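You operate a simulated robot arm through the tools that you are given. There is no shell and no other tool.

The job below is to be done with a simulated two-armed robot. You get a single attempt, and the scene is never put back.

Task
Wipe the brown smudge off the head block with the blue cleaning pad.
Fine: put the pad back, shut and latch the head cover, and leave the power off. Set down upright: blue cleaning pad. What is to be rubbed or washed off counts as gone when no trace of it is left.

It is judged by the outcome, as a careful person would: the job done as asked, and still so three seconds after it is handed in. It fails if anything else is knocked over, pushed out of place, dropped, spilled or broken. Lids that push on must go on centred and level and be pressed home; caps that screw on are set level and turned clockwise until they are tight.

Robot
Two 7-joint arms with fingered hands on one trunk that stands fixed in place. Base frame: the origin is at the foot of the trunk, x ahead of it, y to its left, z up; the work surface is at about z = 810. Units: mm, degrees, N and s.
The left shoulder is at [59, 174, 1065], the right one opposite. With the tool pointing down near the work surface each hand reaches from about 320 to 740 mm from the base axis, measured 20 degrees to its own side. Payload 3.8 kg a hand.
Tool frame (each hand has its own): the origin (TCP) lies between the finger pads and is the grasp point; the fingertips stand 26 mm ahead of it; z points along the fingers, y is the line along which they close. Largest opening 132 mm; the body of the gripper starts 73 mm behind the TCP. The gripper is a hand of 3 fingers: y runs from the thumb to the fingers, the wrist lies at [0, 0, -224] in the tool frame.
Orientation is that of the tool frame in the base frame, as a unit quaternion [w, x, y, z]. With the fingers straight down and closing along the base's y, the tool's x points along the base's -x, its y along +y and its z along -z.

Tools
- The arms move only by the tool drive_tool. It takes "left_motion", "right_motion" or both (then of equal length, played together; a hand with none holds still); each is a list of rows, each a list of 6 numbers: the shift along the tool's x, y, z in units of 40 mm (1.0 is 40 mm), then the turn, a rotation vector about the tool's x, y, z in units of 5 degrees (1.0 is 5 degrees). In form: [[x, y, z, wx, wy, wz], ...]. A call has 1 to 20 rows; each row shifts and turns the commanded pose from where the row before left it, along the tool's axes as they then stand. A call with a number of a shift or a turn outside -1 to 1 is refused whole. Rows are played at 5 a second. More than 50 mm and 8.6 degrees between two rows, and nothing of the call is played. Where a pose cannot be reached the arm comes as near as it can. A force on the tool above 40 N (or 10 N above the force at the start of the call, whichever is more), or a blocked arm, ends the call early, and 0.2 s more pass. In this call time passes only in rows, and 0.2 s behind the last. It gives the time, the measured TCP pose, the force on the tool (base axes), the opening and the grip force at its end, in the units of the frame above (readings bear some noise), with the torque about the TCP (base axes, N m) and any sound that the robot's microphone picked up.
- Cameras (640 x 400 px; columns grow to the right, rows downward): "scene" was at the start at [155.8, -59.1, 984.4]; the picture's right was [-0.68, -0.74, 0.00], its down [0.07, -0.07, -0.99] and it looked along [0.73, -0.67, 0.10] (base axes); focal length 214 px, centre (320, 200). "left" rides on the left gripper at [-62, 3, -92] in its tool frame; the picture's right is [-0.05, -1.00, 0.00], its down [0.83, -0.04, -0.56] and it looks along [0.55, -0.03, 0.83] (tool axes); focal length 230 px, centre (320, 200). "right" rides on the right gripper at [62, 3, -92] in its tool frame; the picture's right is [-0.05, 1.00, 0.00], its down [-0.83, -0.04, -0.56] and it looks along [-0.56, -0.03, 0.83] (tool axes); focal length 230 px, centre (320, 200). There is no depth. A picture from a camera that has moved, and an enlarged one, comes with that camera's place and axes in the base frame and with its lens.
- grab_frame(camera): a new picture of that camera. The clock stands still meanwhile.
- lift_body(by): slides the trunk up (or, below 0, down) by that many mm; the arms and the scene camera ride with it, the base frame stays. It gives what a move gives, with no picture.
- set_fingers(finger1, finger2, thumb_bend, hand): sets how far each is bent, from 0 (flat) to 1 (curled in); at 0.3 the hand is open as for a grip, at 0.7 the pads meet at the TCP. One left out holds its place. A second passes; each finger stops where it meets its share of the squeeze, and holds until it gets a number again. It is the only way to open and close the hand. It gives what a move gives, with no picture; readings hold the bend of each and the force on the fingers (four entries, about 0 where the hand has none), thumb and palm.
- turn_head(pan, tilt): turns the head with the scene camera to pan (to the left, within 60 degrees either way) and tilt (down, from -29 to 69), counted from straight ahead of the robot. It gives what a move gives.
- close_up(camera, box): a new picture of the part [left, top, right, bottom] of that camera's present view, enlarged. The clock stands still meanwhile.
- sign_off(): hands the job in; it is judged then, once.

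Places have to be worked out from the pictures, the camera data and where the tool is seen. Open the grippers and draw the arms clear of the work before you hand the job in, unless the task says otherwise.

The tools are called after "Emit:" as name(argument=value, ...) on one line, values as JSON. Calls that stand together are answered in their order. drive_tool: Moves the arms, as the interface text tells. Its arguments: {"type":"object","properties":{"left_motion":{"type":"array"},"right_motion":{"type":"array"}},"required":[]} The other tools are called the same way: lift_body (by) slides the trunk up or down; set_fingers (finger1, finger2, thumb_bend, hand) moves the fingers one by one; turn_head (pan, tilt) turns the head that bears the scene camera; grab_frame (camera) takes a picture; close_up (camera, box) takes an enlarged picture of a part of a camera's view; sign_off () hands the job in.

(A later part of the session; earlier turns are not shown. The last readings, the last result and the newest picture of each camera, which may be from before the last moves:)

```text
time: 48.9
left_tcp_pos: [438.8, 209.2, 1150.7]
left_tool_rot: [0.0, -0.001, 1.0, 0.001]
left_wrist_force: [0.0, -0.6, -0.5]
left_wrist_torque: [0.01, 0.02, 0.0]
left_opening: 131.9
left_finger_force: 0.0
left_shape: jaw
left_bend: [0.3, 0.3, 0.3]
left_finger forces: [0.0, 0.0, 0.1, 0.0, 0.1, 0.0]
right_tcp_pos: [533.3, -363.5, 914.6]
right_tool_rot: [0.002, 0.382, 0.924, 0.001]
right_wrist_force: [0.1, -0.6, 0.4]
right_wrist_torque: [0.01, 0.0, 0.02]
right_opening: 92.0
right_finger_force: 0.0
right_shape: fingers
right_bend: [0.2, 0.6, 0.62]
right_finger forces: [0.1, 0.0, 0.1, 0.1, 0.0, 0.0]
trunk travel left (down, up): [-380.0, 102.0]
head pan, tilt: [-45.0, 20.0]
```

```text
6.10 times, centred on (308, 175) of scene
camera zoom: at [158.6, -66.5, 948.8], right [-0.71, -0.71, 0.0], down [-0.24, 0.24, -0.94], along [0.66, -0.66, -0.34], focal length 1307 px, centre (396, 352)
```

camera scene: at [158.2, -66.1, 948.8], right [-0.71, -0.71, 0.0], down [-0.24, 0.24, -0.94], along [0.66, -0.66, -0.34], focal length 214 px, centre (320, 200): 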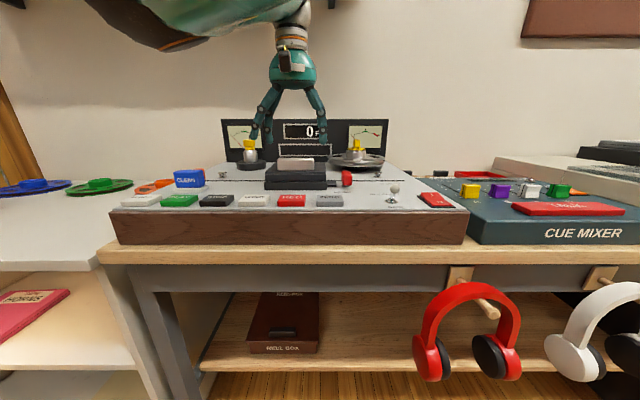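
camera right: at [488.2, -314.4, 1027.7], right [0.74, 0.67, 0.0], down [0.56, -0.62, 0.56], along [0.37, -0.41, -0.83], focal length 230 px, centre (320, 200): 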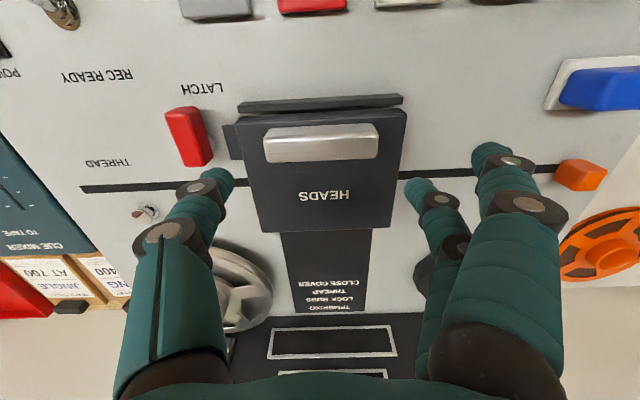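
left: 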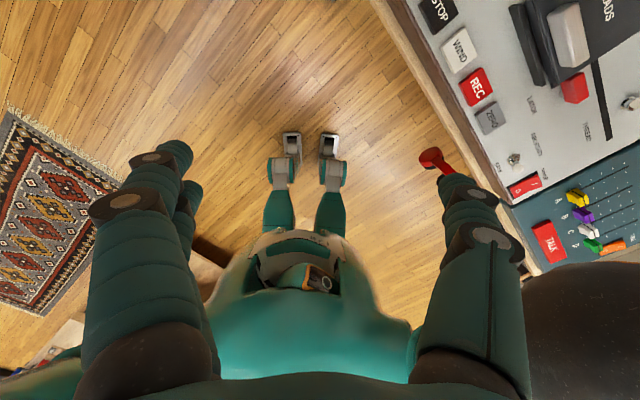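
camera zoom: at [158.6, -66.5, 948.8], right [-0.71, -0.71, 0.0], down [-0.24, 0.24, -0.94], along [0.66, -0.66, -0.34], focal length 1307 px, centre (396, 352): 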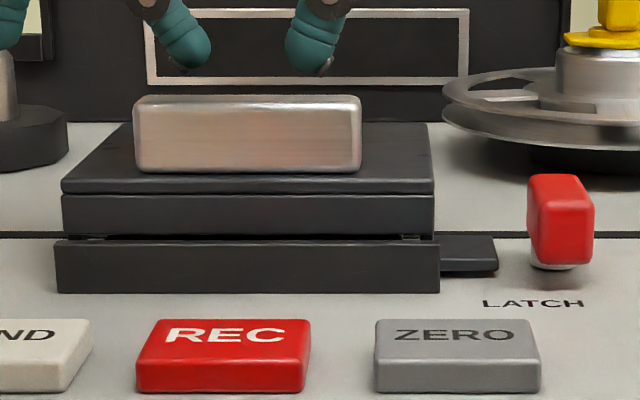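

I regrip with all three fingers as low as possible and will lift in small steps while reading the force.

Emit:
set_fingers(hand="right", finger1=0.4, finger2=0.4, thumb_bend=0.4)

Emit:
drive_tool(right_motion=[[0.15, 0, 0.4, 0, 0, 0], [0, 0, 0.35, 0, 0, 0]])

Emit:
set_fingers(hand="right", finger1=0.75, finger2=0.75, thumb_bend=0.75)

Emit:
close_up(camera="scene", box=[200, 85, 400, 210])

```text
time: 49.9
left_tcp_pos: [437.9, 210.3, 1151.3]
left_tool_rot: [0.0, 0.0, 1.0, 0.0]
left_wrist_force: [-0.5, -0.1, 0.0]
left_wrist_torque: [0.0, -0.02, -0.01]
left_opening: 131.9
left_finger_force: 0.1
left_shape: jaw
left_bend: [0.3, 0.3, 0.3]
left_finger forces: [0.1, 0.0, 0.0, 0.0, 0.1, 0.0]
right_tcp_pos: [532.5, -363.5, 913.0]
right_tool_rot: [0.0, 0.383, 0.924, 0.0]
right_wrist_force: [0.6, -0.2, -1.1]
right_wrist_torque: [0.02, -0.02, 0.01]
right_opening: 101.7
right_finger_force: 0.0
right_shape: fingers
right_bend: [0.4, 0.4, 0.4]
right_finger forces: [0.0, 0.0, 0.0, 0.0, 0.1, 0.1]
trunk travel left (down, up): [-380.0, 102.0]
head pan, tilt: [-45.0, 20.0]
```

```text
time: 50.5
left_tcp_pos: [439.0, 210.7, 1151.2]
left_tool_rot: [0.0, 0.0, 1.0, 0.0]
left_wrist_force: [-0.1, 0.6, -0.4]
left_wrist_torque: [-0.02, 0.0, 0.02]
left_opening: 132.0
left_finger_force: 0.0
left_shape: jaw
left_bend: [0.3, 0.3, 0.3]
left_finger forces: [0.0, 0.0, 0.0, 0.0, 0.0, 0.0]
right_tcp_pos: [526.7, -359.8, 883.2]
right_tool_rot: [0.0, 0.383, 0.924, -0.001]
right_wrist_force: [-0.6, -0.8, 0.3]
right_wrist_torque: [0.02, 0.01, 0.01]
right_opening: 101.7
right_finger_force: 0.0
right_shape: fingers
right_bend: [0.4, 0.4, 0.4]
right_finger forces: [0.0, 0.1, 0.0, 0.1, 0.0, 0.0]
trunk travel left (down, up): [-380.0, 102.0]
head pan, tilt: [-45.0, 20.0]
```

```text
time: 51.5
left_tcp_pos: [438.3, 209.9, 1151.4]
left_tool_rot: [0.0, -0.001, 1.0, 0.0]
left_wrist_force: [-0.7, -0.1, 0.1]
left_wrist_torque: [0.03, 0.03, 0.01]
left_opening: 132.1
left_finger_force: 0.0
left_shape: jaw
left_bend: [0.3, 0.3, 0.3]
left_finger forces: [0.0, 0.1, 0.0, 0.0, 0.0, 0.0]
right_tcp_pos: [528.1, -359.7, 883.3]
right_tool_rot: [0.0, 0.383, 0.924, 0.001]
right_wrist_force: [2.2, -0.2, -1.8]
right_wrist_torque: [0.05, -0.16, -0.25]
right_opening: 77.4
right_finger_force: 20.6
right_shape: fingers
right_bend: [0.47, 0.48, 0.53]
right_finger forces: [10.5, 10.8, 0.0, 0.1, 19.8, 0.0]
trunk travel left (down, up): [-380.0, 102.0]
head pan, tilt: [-45.0, 20.0]
```

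```text
3.20 times, centred on (300, 148) of scene
camera zoom: at [158.5, -66.3, 948.8], right [-0.71, -0.71, 0.0], down [-0.24, 0.24, -0.94], along [0.66, -0.66, -0.34], focal length 686 px, centre (384, 368)
```

zoom: 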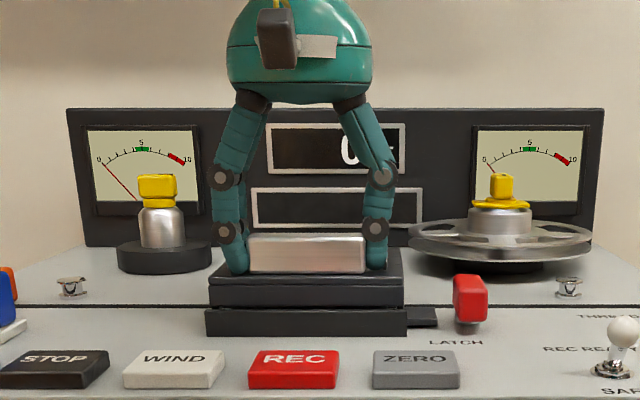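

Squeeze is about 20 N per side. I lift only 4 mm and read the load.

Emit:
drive_tool(right_motion=[[0, 0, -0.05, 0, 0, 0], [0, 0, -0.05, 0, 0, 0]])

Emit:
close_up(camera="scene", box=[255, 150, 360, 200])

```text
time: 52.1
left_tcp_pos: [440.4, 208.0, 1150.6]
left_tool_rot: [-0.001, -0.001, 1.0, 0.0]
left_wrist_force: [0.7, 0.3, 1.1]
left_wrist_torque: [0.01, 0.0, -0.03]
left_opening: 131.9
left_finger_force: 0.0
left_shape: jaw
left_bend: [0.3, 0.3, 0.3]
left_finger forces: [0.0, 0.0, 0.0, 0.1, 0.0, 0.0]
right_tcp_pos: [528.9, -360.0, 884.7]
right_tool_rot: [-0.003, 0.381, 0.924, 0.0]
right_wrist_force: [2.9, 0.7, -18.6]
right_wrist_torque: [0.06, -0.2, -0.29]
right_opening: 77.5
right_finger_force: 20.5
right_shape: fingers
right_bend: [0.47, 0.48, 0.53]
right_finger forces: [10.8, 11.2, 0.1, 0.1, 18.6, 0.1]
trunk travel left (down, up): [-380.0, 102.0]
head pan, tilt: [-45.0, 20.0]
```

```text
6.10 times, centred on (308, 175) of scene
camera zoom: at [159.5, -66.8, 948.3], right [-0.71, -0.71, 0.0], down [-0.24, 0.24, -0.94], along [0.66, -0.66, -0.34], focal length 1307 px, centre (396, 352)
```

zoom: 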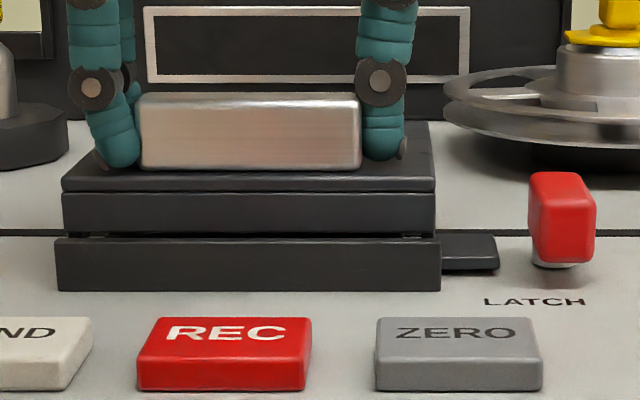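

With 18.6 N upward the cover didn't stir, so either the latch isn't turned quite far enough or the cover moves another way. I ease down and test gently whether the handle moves toward the rear.

Emit:
drive_tool(right_motion=[[0, 0, 0.1, 0, 0, 0], [-0.08, 0, 0, 0, 0, 0], [-0.08, 0, 0, 0, 0, 0]])

Emit:
close_up(camera="scene", box=[255, 150, 360, 200])

```text
time: 52.9
left_tcp_pos: [438.1, 209.6, 1152.0]
left_tool_rot: [0.0, 0.0, 1.0, 0.0]
left_wrist_force: [0.6, 0.7, -0.7]
left_wrist_torque: [-0.03, 0.03, 0.01]
left_opening: 132.1
left_finger_force: 0.1
left_shape: jaw
left_bend: [0.3, 0.3, 0.3]
left_finger forces: [0.0, 0.0, 0.1, 0.0, 0.0, 0.0]
right_tcp_pos: [532.8, -363.1, 882.6]
right_tool_rot: [0.002, 0.383, 0.924, -0.001]
right_wrist_force: [1.8, 2.3, -4.5]
right_wrist_torque: [0.14, -0.14, -0.28]
right_opening: 77.4
right_finger_force: 20.7
right_shape: fingers
right_bend: [0.47, 0.48, 0.54]
right_finger forces: [11.0, 10.6, 0.0, 0.0, 19.4, 0.0]
trunk travel left (down, up): [-380.0, 102.0]
head pan, tilt: [-45.0, 20.0]
```

```text
6.10 times, centred on (308, 175) of scene
camera zoom: at [158.5, -66.1, 948.9], right [-0.71, -0.71, 0.0], down [-0.24, 0.24, -0.94], along [0.66, -0.66, -0.34], focal length 1307 px, centre (396, 352)
```

zoom: 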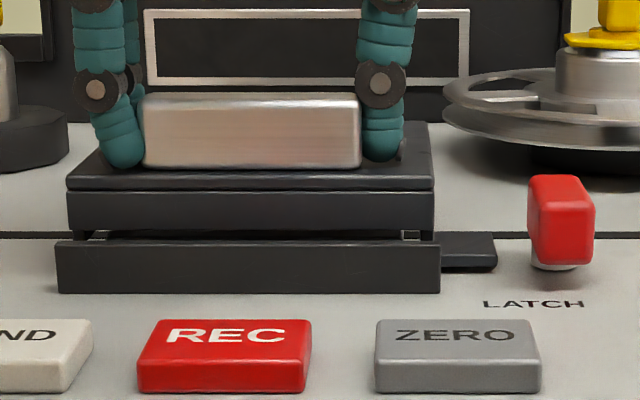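

The cover slid about 6 mm to the rear with almost no force: it is a sliding cover. I keep pushing it back in steps.

Emit:
drive_tool(right_motion=[[-0.25, 0, 0, 0, 0, 0], [-0.25, 0, 0, 0, 0, 0], [-0.25, 0, 0, 0, 0, 0], [-0.25, 0, 0, 0, 0, 0]])

Emit:
close_up(camera="scene", box=[220, 100, 400, 200])

Emit:
grab_frame(camera="right")

```text
time: 53.9
left_tcp_pos: [438.9, 209.8, 1150.5]
left_tool_rot: [0.0, -0.001, 1.0, 0.001]
left_wrist_force: [-0.4, 0.9, 0.5]
left_wrist_torque: [0.0, 0.01, -0.01]
left_opening: 132.0
left_finger_force: 0.1
left_shape: jaw
left_bend: [0.3, 0.3, 0.3]
left_finger forces: [0.1, 0.0, 0.0, 0.0, 0.0, 0.1]
right_tcp_pos: [561.5, -392.3, 883.8]
right_tool_rot: [0.001, 0.382, 0.924, 0.0]
right_wrist_force: [1.4, 1.5, -2.8]
right_wrist_torque: [0.09, -0.1, -0.34]
right_opening: 77.2
right_finger_force: 20.5
right_shape: fingers
right_bend: [0.47, 0.48, 0.54]
right_finger forces: [11.1, 10.8, 0.0, 0.0, 19.9, 0.0]
trunk travel left (down, up): [-380.0, 102.0]
head pan, tilt: [-45.0, 20.0]
```

```text
3.56 times, centred on (310, 150) of scene
camera zoom: at [158.4, -66.2, 948.8], right [-0.71, -0.71, 0.0], down [-0.24, 0.24, -0.94], along [0.66, -0.66, -0.34], focal length 763 px, centre (356, 378)
```

zoom: 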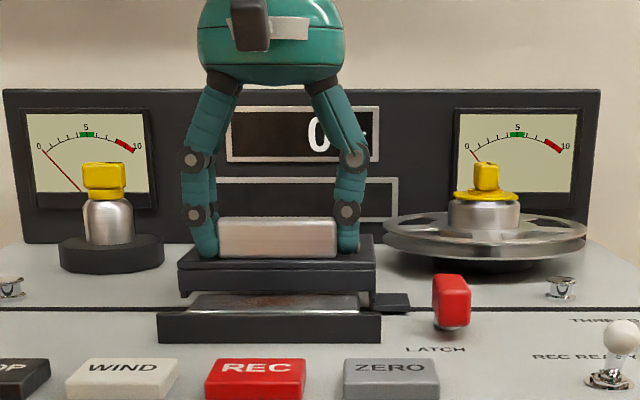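

```text
taken
camera right: at [521.0, -346.7, 976.0], right [0.74, 0.67, 0.0], down [0.56, -0.62, 0.56], along [0.37, -0.41, -0.83], focal length 230 px, centre (320, 200)
```

right: 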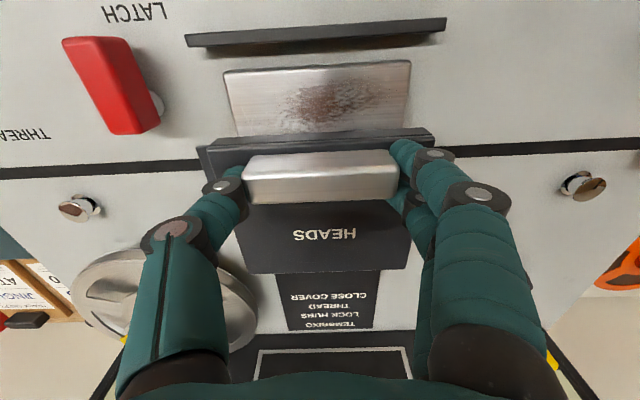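

The head block and its brown smudge are appearing. I continue sliding the cover back.

Emit:
drive_tool(right_motion=[[-0.25, 0, 0, 0, 0, 0], [-0.25, 0, 0, 0, 0, 0], [-0.25, 0, 0, 0, 0, 0], [-0.25, 0, 0, 0, 0, 0]])

Emit:
close_up(camera="scene", box=[220, 100, 400, 200])

Emit:
grab_frame(camera="right")

```text
time: 54.9
left_tcp_pos: [439.3, 210.4, 1152.1]
left_tool_rot: [0.0, -0.001, 1.0, -0.001]
left_wrist_force: [0.1, 0.9, -0.4]
left_wrist_torque: [0.01, 0.01, 0.02]
left_opening: 132.0
left_finger_force: 0.1
left_shape: jaw
left_bend: [0.3, 0.3, 0.3]
left_finger forces: [0.0, 0.0, 0.0, 0.0, 0.1, 0.1]
right_tcp_pos: [589.5, -421.0, 882.5]
right_tool_rot: [0.0, 0.383, 0.924, -0.001]
right_wrist_force: [1.4, 2.7, 0.7]
right_wrist_torque: [0.14, -0.17, -0.33]
right_opening: 77.1
right_finger_force: 21.0
right_shape: fingers
right_bend: [0.47, 0.48, 0.54]
right_finger forces: [11.7, 11.3, 0.1, 0.0, 19.8, 0.0]
trunk travel left (down, up): [-380.0, 102.0]
head pan, tilt: [-45.0, 20.0]
```

```text
3.56 times, centred on (310, 150) of scene
camera zoom: at [158.3, -66.0, 948.9], right [-0.71, -0.71, 0.0], down [-0.24, 0.24, -0.94], along [0.66, -0.66, -0.34], focal length 763 px, centre (356, 378)
```

zoom: 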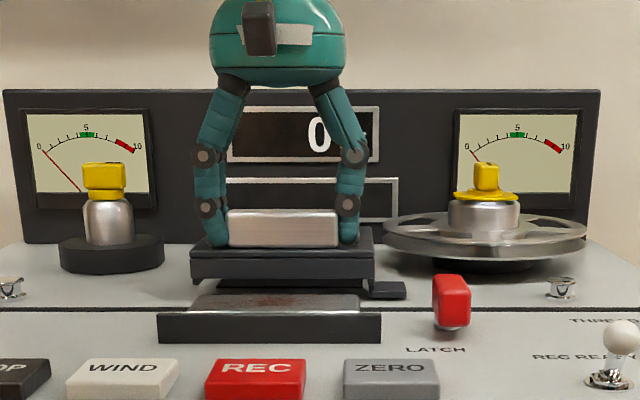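

```text
taken
camera right: at [548.8, -374.7, 975.8], right [0.74, 0.67, 0.0], down [0.56, -0.62, 0.56], along [0.37, -0.41, -0.83], focal length 230 px, centre (320, 200)
```

right: 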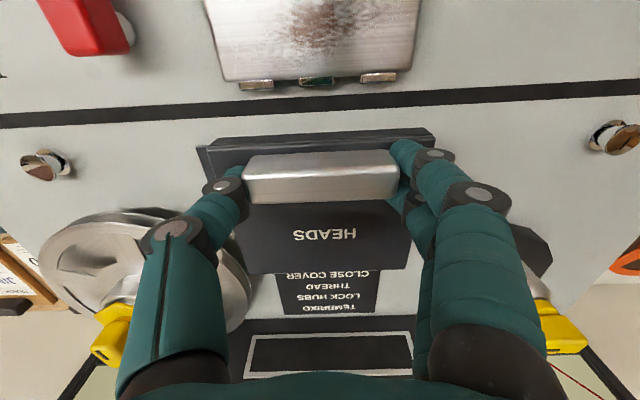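

The head block is fully exposed, with the smudge on its top. I release the handle, rise, and head toward the blue pad.

Emit:
set_fingers(hand="right", finger1=0.38, finger2=0.38, thumb_bend=0.38)

Emit:
drive_tool(right_motion=[[0, 0, -0.5, 0, 0, 0], [0, 0, -1, 0, 0, 0], [0.5, 0.3, -0.5, 0, 0, 0], [0.7, 0.6, 0, 0, 0, 0], [0.7, 0.6, 0, 0, 0, 0], [0.7, 0.6, 0, 0, 0, 0]])

Emit:
grab_frame(camera="right")

Emit:
grab_frame(camera="scene")

```text
time: 55.9
left_tcp_pos: [438.4, 210.2, 1151.7]
left_tool_rot: [0.0, -0.001, 1.0, 0.0]
left_wrist_force: [0.2, 1.0, 0.7]
left_wrist_torque: [-0.01, -0.02, -0.02]
left_opening: 131.9
left_finger_force: 0.0
left_shape: jaw
left_bend: [0.3, 0.3, 0.3]
left_finger forces: [0.0, 0.1, 0.0, 0.1, 0.0, 0.0]
right_tcp_pos: [589.0, -420.4, 881.4]
right_tool_rot: [0.002, 0.383, 0.924, 0.0]
right_wrist_force: [0.6, -0.5, 0.5]
right_wrist_torque: [0.0, -0.02, -0.02]
right_opening: 107.8
right_finger_force: 0.0
right_shape: fingers
right_bend: [0.38, 0.38, 0.38]
right_finger forces: [0.0, 0.0, 0.0, 0.0, 0.0, 0.0]
trunk travel left (down, up): [-380.0, 102.0]
head pan, tilt: [-45.0, 20.0]
```

```text
time: 57.3
left_tcp_pos: [438.6, 211.7, 1151.6]
left_tool_rot: [0.0, -0.002, 1.0, -0.002]
left_wrist_force: [-0.1, 0.7, -0.2]
left_wrist_torque: [0.0, -0.02, 0.01]
left_opening: 132.3
left_finger_force: 0.3
left_shape: jaw
left_bend: [0.3, 0.3, 0.3]
left_finger forces: [0.1, 0.0, 0.0, 0.1, 0.0, 0.0]
right_tcp_pos: [573.7, -287.9, 964.4]
right_tool_rot: [0.0, 0.383, 0.924, 0.0]
right_wrist_force: [-0.2, -0.3, -0.4]
right_wrist_torque: [-0.07, -0.03, -0.01]
right_opening: 107.7
right_finger_force: 0.1
right_shape: fingers
right_bend: [0.38, 0.38, 0.38]
right_finger forces: [0.1, 0.0, 0.1, 0.1, 0.0, 0.0]
trunk travel left (down, up): [-380.0, 102.0]
head pan, tilt: [-45.0, 20.0]
```

```text
taken
camera right: at [534.6, -241.6, 1056.2], right [0.74, 0.67, 0.0], down [0.56, -0.62, 0.56], along [0.37, -0.41, -0.83], focal length 230 px, centre (320, 200)
```

right: 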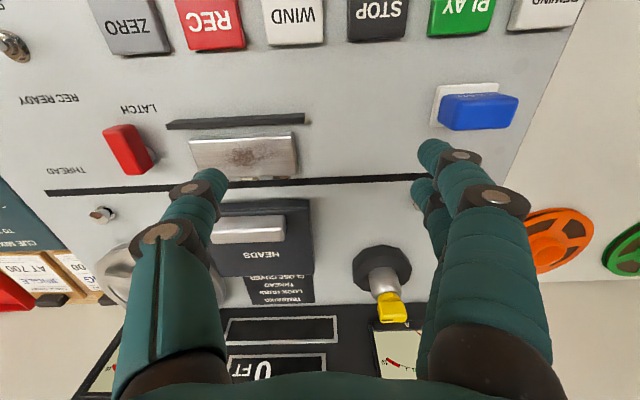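

```text
taken
camera scene: at [158.1, -65.8, 948.9], right [-0.71, -0.71, 0.0], down [-0.24, 0.24, -0.94], along [0.66, -0.66, -0.34], focal length 214 px, centre (320, 200)
```

scene: 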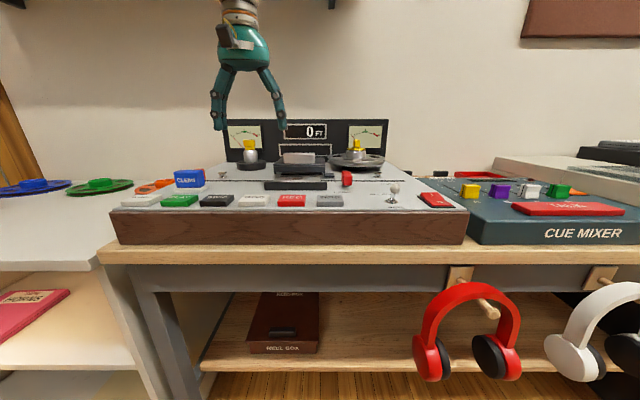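

I enlarge the pad and head block in this hand view to measure them.

Emit:
close_up(camera="right", box=[410, 60, 570, 160])

Emit:
close_up(camera="right", box=[160, 100, 320, 200])

Emit:
close_up(camera="scene", box=[140, 140, 300, 240])

```text
4.00 times, centred on (490, 110) of right
camera zoom: at [534.6, -241.6, 1056.2], right [0.74, 0.67, 0.0], down [0.56, -0.62, 0.56], along [0.37, -0.41, -0.83], focal length 920 px, centre (-360, 560)
```

zoom: 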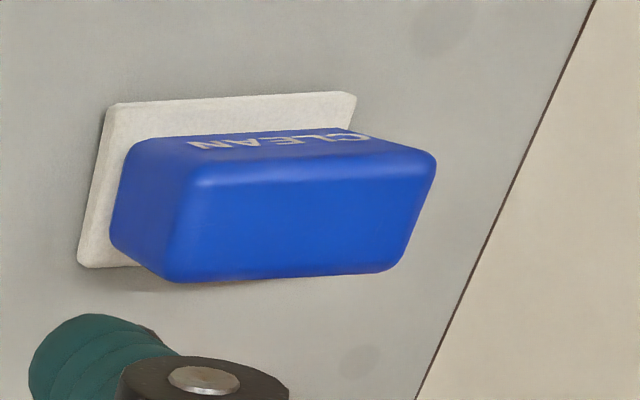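

```text
4.00 times, centred on (240, 150) of right
camera zoom: at [534.6, -241.6, 1056.2], right [0.74, 0.67, 0.0], down [0.56, -0.62, 0.56], along [0.37, -0.41, -0.83], focal length 920 px, centre (640, 400)
```

zoom: 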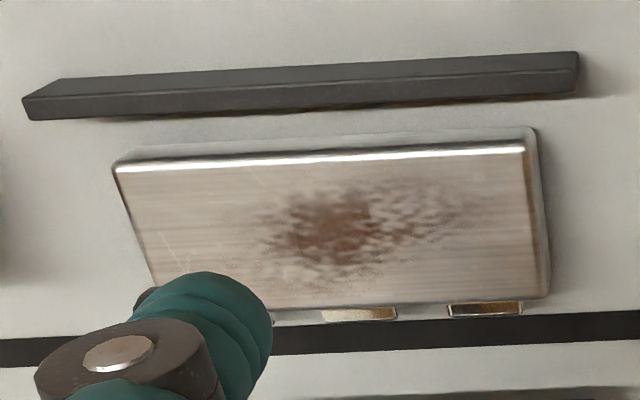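

```text
4.00 times, centred on (220, 190) of scene
camera zoom: at [158.1, -65.8, 948.9], right [-0.71, -0.71, 0.0], down [-0.24, 0.24, -0.94], along [0.66, -0.66, -0.34], focal length 858 px, centre (720, 240)
```

zoom: 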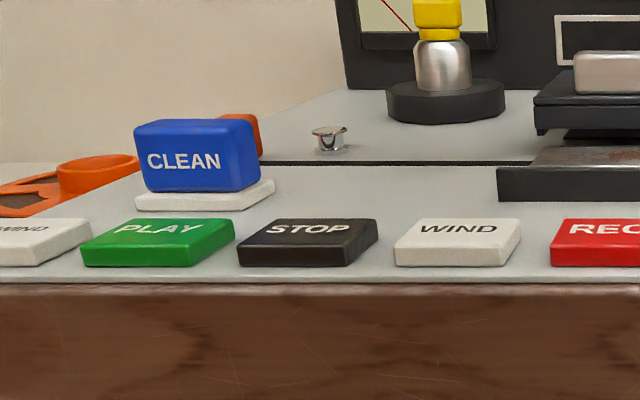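

The pad is about 50×27 mm, z≈822–855, centred near (s=-267, d=435) on its white tray; the head block top is z≈833 with the smudge centred at (s=-48, d=472). I move above the pad.

Emit:
drive_tool(right_motion=[[0.042, 0.873, 0, 0, 0, 0], [0.042, 0.873, 0, 0, 0, 0], [0.042, 0.873, 0, 0, 0, 0], [0.042, 0.873, 0, 0, 0, 0], [0, 0, 0.6, 0, 0, 0], [0, 0, 0.4, 0, 0, 0]])

Emit:
grab_frame(camera="right")

Emit:
grab_frame(camera="scene")

```text
time: 58.7
left_tcp_pos: [438.5, 210.4, 1152.6]
left_tool_rot: [0.0, 0.0, 1.0, 0.001]
left_wrist_force: [0.0, 0.4, 0.3]
left_wrist_torque: [0.03, -0.03, 0.03]
left_opening: 131.9
left_finger_force: 0.0
left_shape: jaw
left_bend: [0.3, 0.3, 0.3]
left_finger forces: [0.1, 0.0, 0.1, 0.0, 0.0, 0.0]
right_tcp_pos: [669.1, -183.7, 923.3]
right_tool_rot: [0.0, 0.382, 0.924, 0.0]
right_wrist_force: [-0.4, 0.0, 0.0]
right_wrist_torque: [-0.01, -0.02, 0.01]
right_opening: 107.8
right_finger_force: 0.0
right_shape: fingers
right_bend: [0.38, 0.38, 0.38]
right_finger forces: [0.1, 0.1, 0.0, 0.0, 0.0, 0.0]
trunk travel left (down, up): [-380.0, 102.0]
head pan, tilt: [-45.0, 20.0]
```

```text
taken
camera right: at [628.5, -138.3, 1015.9], right [0.74, 0.67, 0.0], down [0.56, -0.62, 0.56], along [0.37, -0.41, -0.83], focal length 230 px, centre (320, 200)
```

right: 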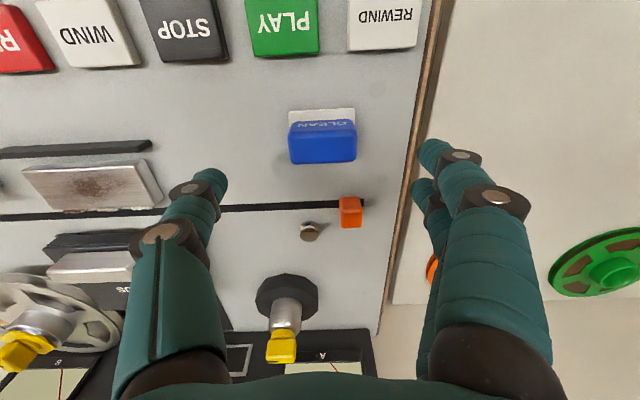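

```text
taken
camera scene: at [158.3, -66.2, 948.8], right [-0.71, -0.71, 0.0], down [-0.24, 0.24, -0.94], along [0.66, -0.66, -0.34], focal length 214 px, centre (320, 200)
```

scene: 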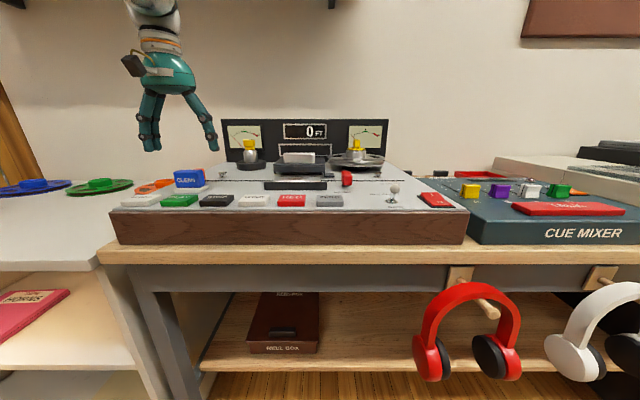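

I enlarge the hand view to check the pad's alignment with the grasp axis.

Emit:
close_up(camera="right", box=[240, 80, 400, 180])

Emit:
close_up(camera="scene", box=[100, 110, 260, 210])

```text
4.00 times, centred on (320, 130) of right
camera zoom: at [628.5, -138.3, 1015.9], right [0.74, 0.67, 0.0], down [0.56, -0.62, 0.56], along [0.37, -0.41, -0.83], focal length 920 px, centre (320, 480)
```

zoom: 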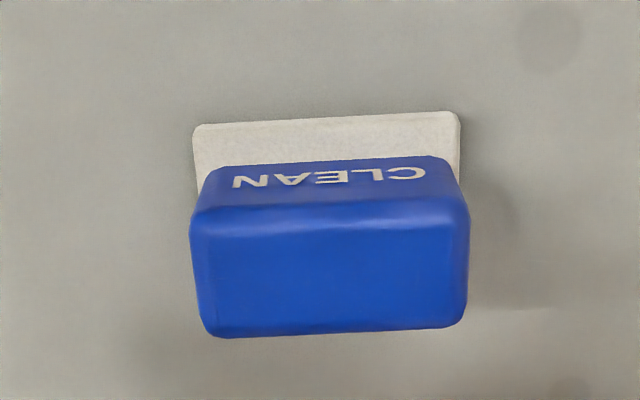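

```text
4.00 times, centred on (180, 160) of scene
camera zoom: at [158.3, -66.2, 948.8], right [-0.71, -0.71, 0.0], down [-0.24, 0.24, -0.94], along [0.66, -0.66, -0.34], focal length 858 px, centre (880, 360)
```

zoom: 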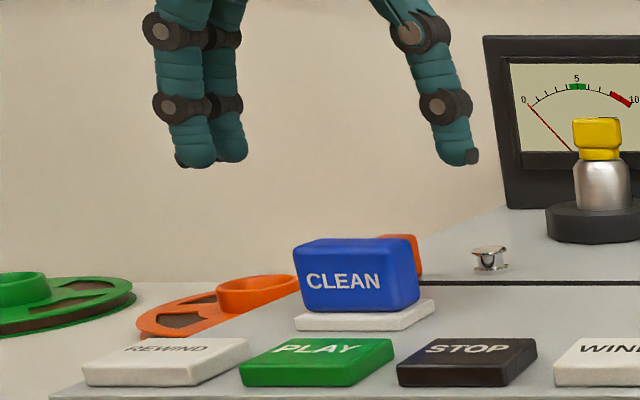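

The pad lies on the grasp axis within 2 mm. I lower 60 mm so the tips stop about 8 mm above the pad's bottom.

Emit:
drive_tool(right_motion=[[0, 0.04, 0.6, 0, 0, 0], [0, 0, 0.5, 0, 0, 0], [0, 0, 0.4, 0, 0, 0]])

Emit:
close_up(camera="scene", box=[100, 110, 260, 210])

Emit:
close_up(camera="right", box=[160, 40, 480, 240])

```text
time: 59.5
left_tcp_pos: [438.6, 210.5, 1152.0]
left_tool_rot: [0.001, -0.001, 1.0, 0.0]
left_wrist_force: [-0.4, -0.7, 0.8]
left_wrist_torque: [0.0, 0.03, -0.03]
left_opening: 132.0
left_finger_force: 0.1
left_shape: jaw
left_bend: [0.3, 0.3, 0.3]
left_finger forces: [0.0, 0.0, 0.1, 0.0, 0.1, 0.0]
right_tcp_pos: [670.5, -183.7, 863.0]
right_tool_rot: [0.001, 0.382, 0.924, -0.001]
right_wrist_force: [0.2, 0.7, -0.1]
right_wrist_torque: [-0.02, 0.01, 0.03]
right_opening: 107.5
right_finger_force: 0.0
right_shape: fingers
right_bend: [0.38, 0.38, 0.38]
right_finger forces: [0.0, 0.0, 0.1, 0.1, 0.1, 0.0]
trunk travel left (down, up): [-380.0, 102.0]
head pan, tilt: [-45.0, 20.0]
```

```text
4.00 times, centred on (180, 160) of scene
camera zoom: at [158.4, -66.2, 948.8], right [-0.71, -0.71, 0.0], down [-0.24, 0.24, -0.94], along [0.66, -0.66, -0.34], focal length 858 px, centre (880, 360)
```

zoom: 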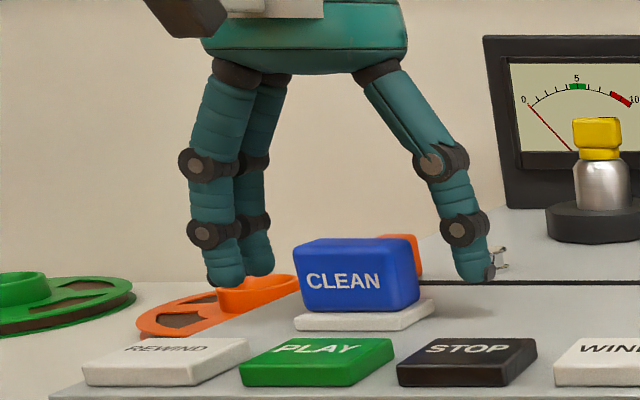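

```text
2.00 times, centred on (320, 140) of right
camera zoom: at [629.7, -138.0, 955.2], right [0.74, 0.67, 0.0], down [0.56, -0.62, 0.56], along [0.37, -0.41, -0.83], focal length 460 px, centre (320, 320)
```

zoom: 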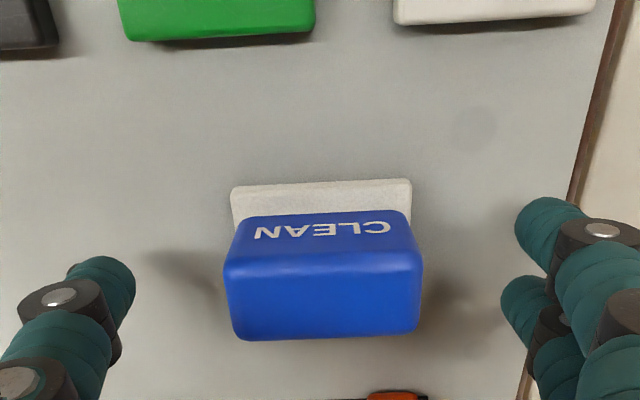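

Tips are ~12 mm above the pad bottom and centred. I lower 4 mm more and close on the pad.

Emit:
drive_tool(right_motion=[[0, 0, 0.1, 0, 0, 0]])

Emit:
set_fingers(hand="right", finger1=0.7, finger2=0.7, thumb_bend=0.7)

Emit:
close_up(camera="scene", box=[100, 110, 260, 210])

Emit:
close_up(camera="right", box=[160, 40, 480, 240])

```text
time: 59.9
left_tcp_pos: [438.8, 209.7, 1151.8]
left_tool_rot: [0.0, 0.0, 1.0, 0.0]
left_wrist_force: [0.0, 1.1, 0.5]
left_wrist_torque: [0.01, 0.01, -0.02]
left_opening: 132.0
left_finger_force: 0.0
left_shape: jaw
left_bend: [0.3, 0.3, 0.3]
left_finger forces: [0.0, 0.0, 0.0, 0.0, 0.0, 0.0]
right_tcp_pos: [669.9, -183.8, 858.8]
right_tool_rot: [0.0, 0.383, 0.924, 0.0]
right_wrist_force: [-0.1, 1.2, 0.7]
right_wrist_torque: [0.02, 0.03, 0.01]
right_opening: 107.4
right_finger_force: 0.1
right_shape: fingers
right_bend: [0.38, 0.38, 0.38]
right_finger forces: [0.0, 0.0, 0.0, 0.0, 0.0, 0.0]
trunk travel left (down, up): [-380.0, 102.0]
head pan, tilt: [-45.0, 20.0]
```

```text
time: 60.9
left_tcp_pos: [438.4, 208.7, 1150.7]
left_tool_rot: [0.0, -0.001, 1.0, 0.001]
left_wrist_force: [0.5, 0.0, 0.0]
left_wrist_torque: [-0.01, -0.04, 0.04]
left_opening: 132.0
left_finger_force: 0.1
left_shape: jaw
left_bend: [0.3, 0.3, 0.3]
left_finger forces: [0.1, 0.0, 0.0, 0.0, 0.0, 0.0]
right_tcp_pos: [670.2, -182.6, 858.9]
right_tool_rot: [0.001, 0.383, 0.924, 0.0]
right_wrist_force: [0.5, 0.5, 0.2]
right_wrist_torque: [0.01, 0.0, 0.0]
right_opening: 49.2
right_finger_force: 20.1
right_shape: fingers
right_bend: [0.57, 0.57, 0.61]
right_finger forces: [9.9, 10.0, 0.1, 0.1, 19.9, 0.0]
trunk travel left (down, up): [-380.0, 102.0]
head pan, tilt: [-45.0, 20.0]
```

```text
4.00 times, centred on (180, 160) of scene
camera zoom: at [158.2, -66.2, 948.8], right [-0.71, -0.71, 0.0], down [-0.24, 0.24, -0.94], along [0.66, -0.66, -0.34], focal length 858 px, centre (880, 360)
```

zoom: 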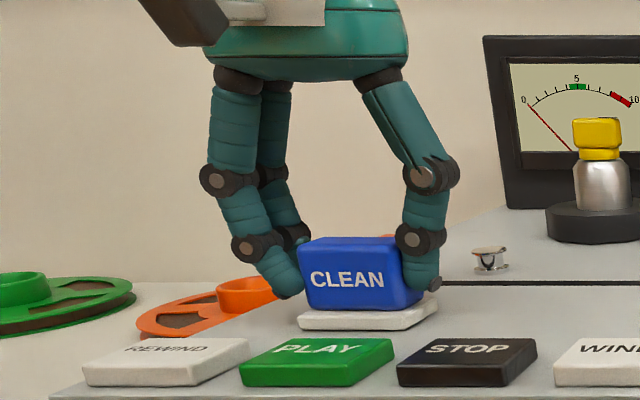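

```text
2.00 times, centred on (320, 140) of right
camera zoom: at [629.6, -137.9, 952.0], right [0.74, 0.67, 0.0], down [0.56, -0.62, 0.56], along [0.37, -0.41, -0.83], focal length 460 px, centre (320, 320)
```

zoom: 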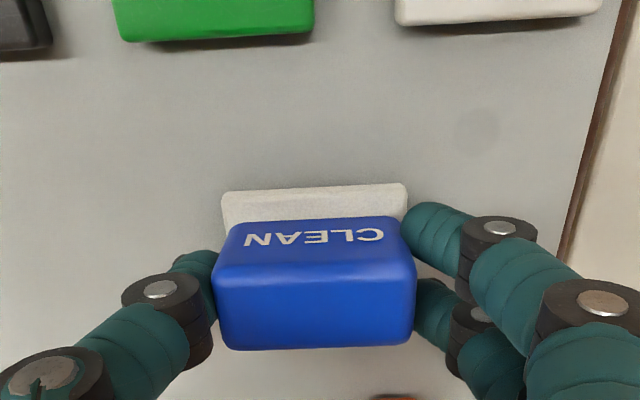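

The grip holds the pad with 20 N and the white base shifted along with it, so the white part may be the pad's felt. I lift slowly and check.

Emit:
drive_tool(right_motion=[[0, 0, -0.25, 0, 0, 0], [0, 0, -0.5, 0, 0, 0], [0, 0, -0.75, 0, 0, 0]])

Emit:
close_up(camera="scene", box=[100, 90, 260, 210])

Emit:
grab_frame(camera="right")

```text
time: 61.7
left_tcp_pos: [438.3, 209.1, 1152.6]
left_tool_rot: [0.0, -0.001, 1.0, 0.0]
left_wrist_force: [-0.5, 0.6, -0.3]
left_wrist_torque: [0.05, 0.01, 0.02]
left_opening: 132.2
left_finger_force: 0.0
left_shape: jaw
left_bend: [0.3, 0.3, 0.3]
left_finger forces: [0.0, 0.0, 0.0, 0.0, 0.1, 0.1]
right_tcp_pos: [670.1, -183.0, 920.9]
right_tool_rot: [0.001, 0.382, 0.924, 0.0]
right_wrist_force: [0.1, 0.3, -1.4]
right_wrist_torque: [0.02, -0.01, -0.02]
right_opening: 49.2
right_finger_force: 20.4
right_shape: fingers
right_bend: [0.57, 0.57, 0.61]
right_finger forces: [10.0, 10.0, 0.1, 0.0, 20.0, 0.0]
trunk travel left (down, up): [-380.0, 102.0]
head pan, tilt: [-45.0, 20.0]
```

```text
3.33 times, centred on (180, 150) of scene
camera zoom: at [157.9, -66.1, 948.9], right [-0.71, -0.71, 0.0], down [-0.24, 0.24, -0.94], along [0.66, -0.66, -0.34], focal length 715 px, centre (787, 367)
```

zoom: 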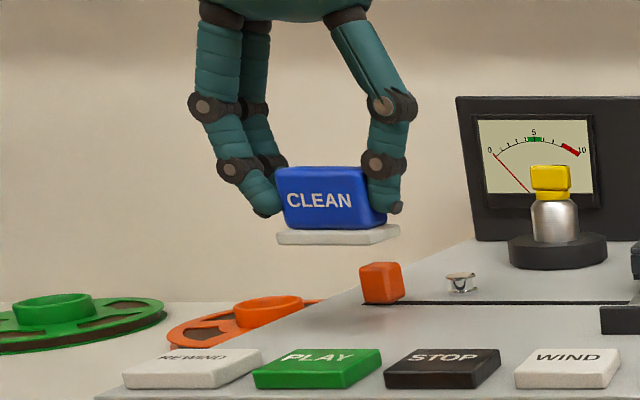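

```text
taken
camera right: at [629.1, -136.8, 1012.7], right [0.74, 0.67, 0.0], down [0.56, -0.62, 0.56], along [0.37, -0.41, -0.83], focal length 230 px, centre (320, 200)
```

right: 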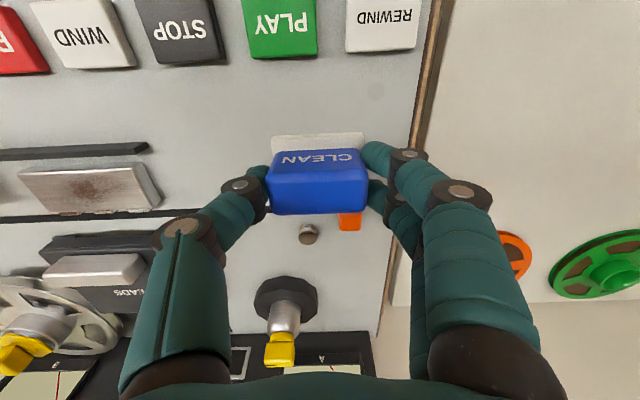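

The white felt base is part of the pad (its bottom is ~42 mm below the TCP; home TCP is (670, -183, 859)). I carry it over the head block at (s=-48, d=472).

Emit:
drive_tool(right_motion=[[-0.152, -0.925, 0, 0, 0, 0], [-0.152, -0.925, 0, 0, 0, 0], [-0.152, -0.925, 0, 0, 0, 0], [-0.152, -0.925, 0, 0, 0, 0], [-0.152, -0.925, 0, 0, 0, 0], [-0.152, -0.925, 0, 0, 0, 0], [0, 0, 0.4, 0, 0, 0], [0, 0, 0.4, 0, 0, 0]])

Emit:
grab_frame(camera="right")

Emit:
close_up(camera="scene", box=[220, 100, 400, 200])

```text
time: 63.5
left_tcp_pos: [438.0, 210.2, 1152.3]
left_tool_rot: [0.0, -0.001, 1.0, 0.0]
left_wrist_force: [1.0, 0.0, -0.2]
left_wrist_torque: [-0.01, 0.02, -0.02]
left_opening: 131.6
left_finger_force: 0.0
left_shape: jaw
left_bend: [0.3, 0.3, 0.3]
left_finger forces: [0.0, 0.0, 0.0, 0.0, 0.1, 0.0]
right_tcp_pos: [537.9, -365.3, 887.7]
right_tool_rot: [0.001, 0.383, 0.924, 0.0]
right_wrist_force: [-0.1, -0.4, -0.8]
right_wrist_torque: [0.02, 0.01, 0.0]
right_opening: 43.8
right_finger_force: 23.2
right_shape: fingers
right_bend: [0.6, 0.57, 0.61]
right_finger forces: [16.7, 10.5, 0.1, 0.0, 18.5, 0.0]
trunk travel left (down, up): [-380.0, 102.0]
head pan, tilt: [-45.0, 20.0]
```

```text
taken
camera right: at [497.7, -320.1, 979.6], right [0.74, 0.67, 0.0], down [0.56, -0.62, 0.56], along [0.37, -0.41, -0.83], focal length 230 px, centre (320, 200)
```

right: 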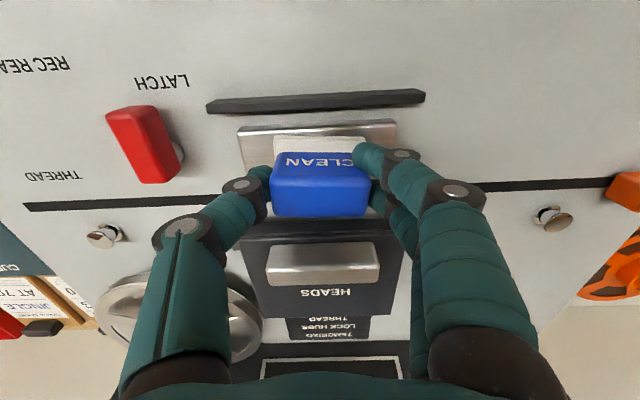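

```text
3.56 times, centred on (310, 150) of scene
camera zoom: at [158.2, -66.4, 948.8], right [-0.71, -0.71, 0.0], down [-0.24, 0.24, -0.94], along [0.66, -0.66, -0.34], focal length 763 px, centre (356, 378)
```

zoom: 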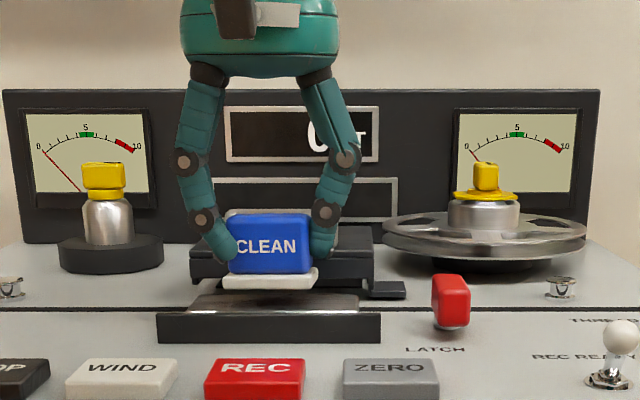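

Finger 1 has closed a little further, so I check for the pad turning in the grip.

Emit:
close_up(camera="right", box=[200, 90, 440, 240])

Emit:
close_up(camera="scene", box=[255, 140, 340, 200])

```text
2.67 times, centred on (320, 165) of right
camera zoom: at [497.7, -320.1, 979.6], right [0.74, 0.67, 0.0], down [0.56, -0.62, 0.56], along [0.37, -0.41, -0.83], focal length 614 px, centre (320, 293)
```

zoom: 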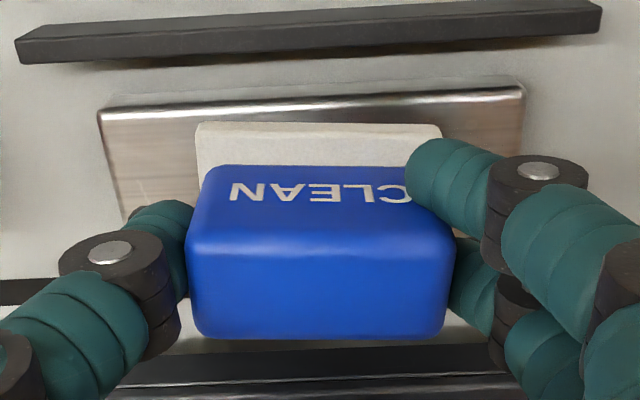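

```text
6.67 times, centred on (298, 170) of scene
camera zoom: at [158.2, -66.4, 948.8], right [-0.71, -0.71, 0.0], down [-0.24, 0.24, -0.94], along [0.66, -0.66, -0.34], focal length 1430 px, centre (470, 400)
```

zoom: 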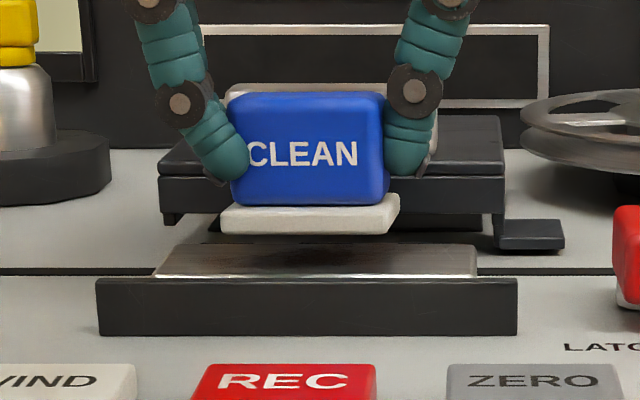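

The pad is held squarely enough: felt spans d≈453–493 (the whole block depth) and is centred at s≈-49; finger 1 now hooks its front-left corner. I lower toward the block gently.

Emit:
drive_tool(right_motion=[[0, 0, 0.15, 0, 0, 0], [0, 0, 0.1, 0, 0, 0], [0, 0, 0.03, 0, 0, 0]])

Emit:
close_up(camera="scene", box=[255, 140, 340, 200])

```text
time: 64.3
left_tcp_pos: [437.1, 210.3, 1151.8]
left_tool_rot: [0.0, -0.001, 1.0, 0.0]
left_wrist_force: [-0.4, -0.2, 0.2]
left_wrist_torque: [-0.01, -0.02, 0.01]
left_opening: 131.8
left_finger_force: 0.0
left_shape: jaw
left_bend: [0.3, 0.3, 0.3]
left_finger forces: [0.0, 0.0, 0.0, 0.0, 0.1, 0.1]
right_tcp_pos: [538.9, -366.0, 876.7]
right_tool_rot: [0.0, 0.383, 0.924, 0.0]
right_wrist_force: [1.3, -0.4, -0.7]
right_wrist_torque: [0.01, -0.02, 0.03]
right_opening: 43.7
right_finger_force: 23.3
right_shape: fingers
right_bend: [0.6, 0.57, 0.61]
right_finger forces: [16.6, 10.5, 0.0, 0.0, 18.6, 0.0]
trunk travel left (down, up): [-380.0, 102.0]
head pan, tilt: [-45.0, 20.0]
```

```text
6.67 times, centred on (298, 170) of scene
camera zoom: at [158.2, -66.2, 948.8], right [-0.71, -0.71, 0.0], down [-0.24, 0.24, -0.94], along [0.66, -0.66, -0.34], focal length 1430 px, centre (470, 400)
```

zoom: 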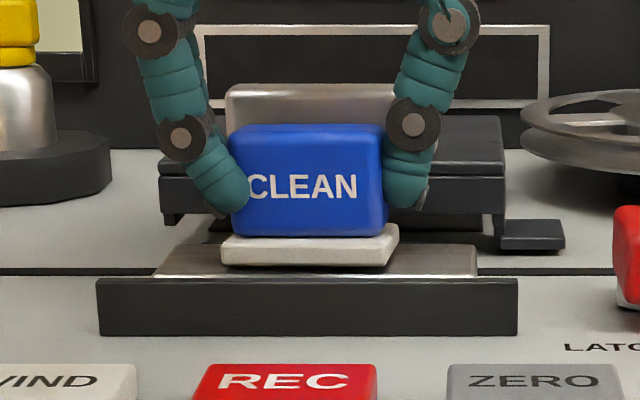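

Nearly touching. I go down in about 1 mm steps until the pad bears on the block.

Emit:
drive_tool(right_motion=[[0, 0, 0.03, 0, 0, 0], [0, 0, 0.03, 0, 0, 0]])

Emit:
drive_tool(right_motion=[[0, 0, 0.03, 0, 0, 0]])

Emit:
drive_tool(right_motion=[[0, 0, 0.03, 0, 0, 0]])

```text
time: 64.9
left_tcp_pos: [437.7, 208.6, 1151.3]
left_tool_rot: [0.0, 0.0, 1.0, -0.001]
left_wrist_force: [0.8, -1.0, -0.1]
left_wrist_torque: [0.02, 0.04, 0.0]
left_opening: 131.8
left_finger_force: 0.1
left_shape: jaw
left_bend: [0.3, 0.3, 0.3]
left_finger forces: [0.1, 0.0, 0.0, 0.0, 0.0, 0.1]
right_tcp_pos: [539.8, -365.2, 874.0]
right_tool_rot: [0.002, 0.383, 0.924, 0.0]
right_wrist_force: [-0.8, 1.0, 3.7]
right_wrist_torque: [0.07, -0.09, 0.04]
right_opening: 43.7
right_finger_force: 24.2
right_shape: fingers
right_bend: [0.6, 0.57, 0.61]
right_finger forces: [17.3, 11.2, 0.0, 0.1, 19.0, 0.1]
trunk travel left (down, up): [-380.0, 102.0]
head pan, tilt: [-45.0, 20.0]
```

```text
time: 65.3
left_tcp_pos: [438.3, 210.0, 1152.0]
left_tool_rot: [-0.001, 0.0, 1.0, -0.002]
left_wrist_force: [-0.5, 0.1, 0.0]
left_wrist_torque: [-0.01, 0.03, 0.01]
left_opening: 131.9
left_finger_force: 0.1
left_shape: jaw
left_bend: [0.3, 0.3, 0.3]
left_finger forces: [0.1, 0.0, 0.1, 0.0, 0.0, 0.1]
right_tcp_pos: [537.8, -365.6, 873.2]
right_tool_rot: [0.002, 0.383, 0.924, -0.002]
right_wrist_force: [-0.3, 0.9, 10.4]
right_wrist_torque: [0.16, -0.16, 0.06]
right_opening: 43.8
right_finger_force: 24.3
right_shape: fingers
right_bend: [0.6, 0.58, 0.61]
right_finger forces: [16.8, 11.9, 0.0, 0.0, 19.5, 0.0]
trunk travel left (down, up): [-380.0, 102.0]
head pan, tilt: [-45.0, 20.0]
```

```text
time: 65.7
left_tcp_pos: [436.9, 211.2, 1151.7]
left_tool_rot: [0.001, -0.001, 1.0, -0.001]
left_wrist_force: [0.2, 0.6, -0.5]
left_wrist_torque: [-0.03, 0.0, -0.04]
left_opening: 131.9
left_finger_force: 0.0
left_shape: jaw
left_bend: [0.3, 0.3, 0.3]
left_finger forces: [0.0, 0.0, 0.1, 0.1, 0.1, 0.0]
right_tcp_pos: [537.3, -365.2, 873.8]
right_tool_rot: [0.004, 0.383, 0.924, 0.0]
right_wrist_force: [0.1, 1.5, 16.3]
right_wrist_torque: [0.18, -0.19, 0.06]
right_opening: 43.6
right_finger_force: 24.7
right_shape: fingers
right_bend: [0.6, 0.58, 0.62]
right_finger forces: [16.6, 12.6, 0.0, 0.0, 20.2, 0.0]
trunk travel left (down, up): [-380.0, 102.0]
head pan, tilt: [-45.0, 20.0]
```

The pad presses on the block with about 16 N. I ease off slightly and wipe back and forth along the block.

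Emit:
drive_tool(right_motion=[[0, 0, -0.02, 0, 0, 0], [0, 0.225, 0, 0, 0, 0], [0, 0.225, 0, 0, 0, 0], [0, 0.225, 0, 0, 0, 0], [0, -0.225, 0, 0, 0, 0], [0, -0.225, 0, 0, 0, 0], [0, -0.225, 0, 0, 0, 0], [0, -0.225, 0, 0, 0, 0], [0, -0.225, 0, 0, 0, 0], [0, -0.225, 0, 0, 0, 0], [0, 0.225, 0, 0, 0, 0], [0, 0.225, 0, 0, 0, 0], [0, 0.225, 0, 0, 0, 0], [0, 0.225, 0, 0, 0, 0], [0, 0.225, 0, 0, 0, 0], [0, 0.225, 0, 0, 0, 0], [0, -0.225, 0, 0, 0, 0], [0, -0.225, 0, 0, 0, 0], [0, -0.225, 0, 0, 0, 0]])

Emit:
close_up(camera="right", box=[200, 90, 440, 240])

Emit:
close_up(camera="scene", box=[255, 140, 340, 200])

```text
time: 69.7
left_tcp_pos: [438.8, 211.1, 1151.7]
left_tool_rot: [0.0, -0.001, 1.0, 0.0]
left_wrist_force: [-0.3, 1.1, -0.1]
left_wrist_torque: [0.02, -0.02, 0.01]
left_opening: 131.9
left_finger_force: 0.1
left_shape: jaw
left_bend: [0.3, 0.3, 0.3]
left_finger forces: [0.0, 0.0, 0.0, 0.0, 0.0, 0.1]
right_tcp_pos: [538.8, -364.9, 872.4]
right_tool_rot: [0.002, 0.382, 0.924, -0.002]
right_wrist_force: [2.7, 3.2, 9.0]
right_wrist_torque: [-0.04, -0.15, 0.02]
right_opening: 38.1
right_finger_force: 19.9
right_shape: fingers
right_bend: [0.63, 0.58, 0.63]
right_finger forces: [8.7, 14.3, 0.0, 0.0, 16.8, 0.0]
trunk travel left (down, up): [-380.0, 102.0]
head pan, tilt: [-45.0, 20.0]
```

```text
2.67 times, centred on (320, 165) of right
camera zoom: at [498.0, -319.6, 965.1], right [0.74, 0.67, 0.0], down [0.56, -0.62, 0.56], along [0.37, -0.41, -0.83], focal length 614 px, centre (320, 293)
```

zoom: 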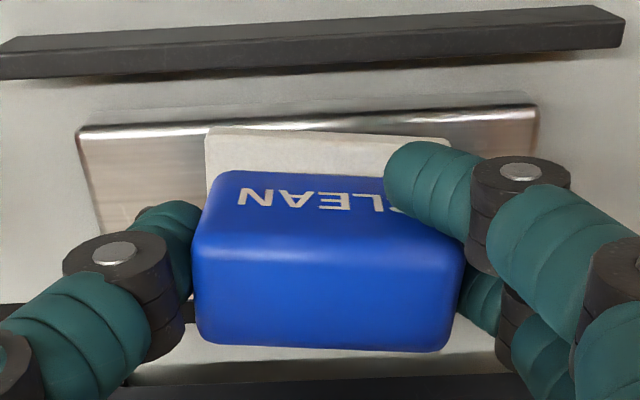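

```text
6.67 times, centred on (298, 170) of scene
camera zoom: at [157.9, -65.6, 948.9], right [-0.71, -0.71, 0.0], down [-0.24, 0.24, -0.94], along [0.66, -0.66, -0.34], focal length 1430 px, centre (470, 400)
```

zoom: 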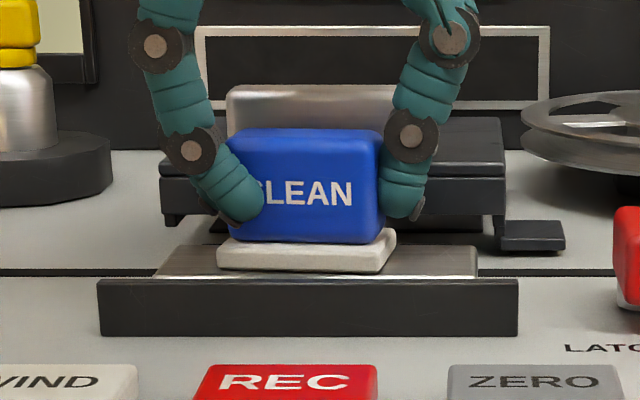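

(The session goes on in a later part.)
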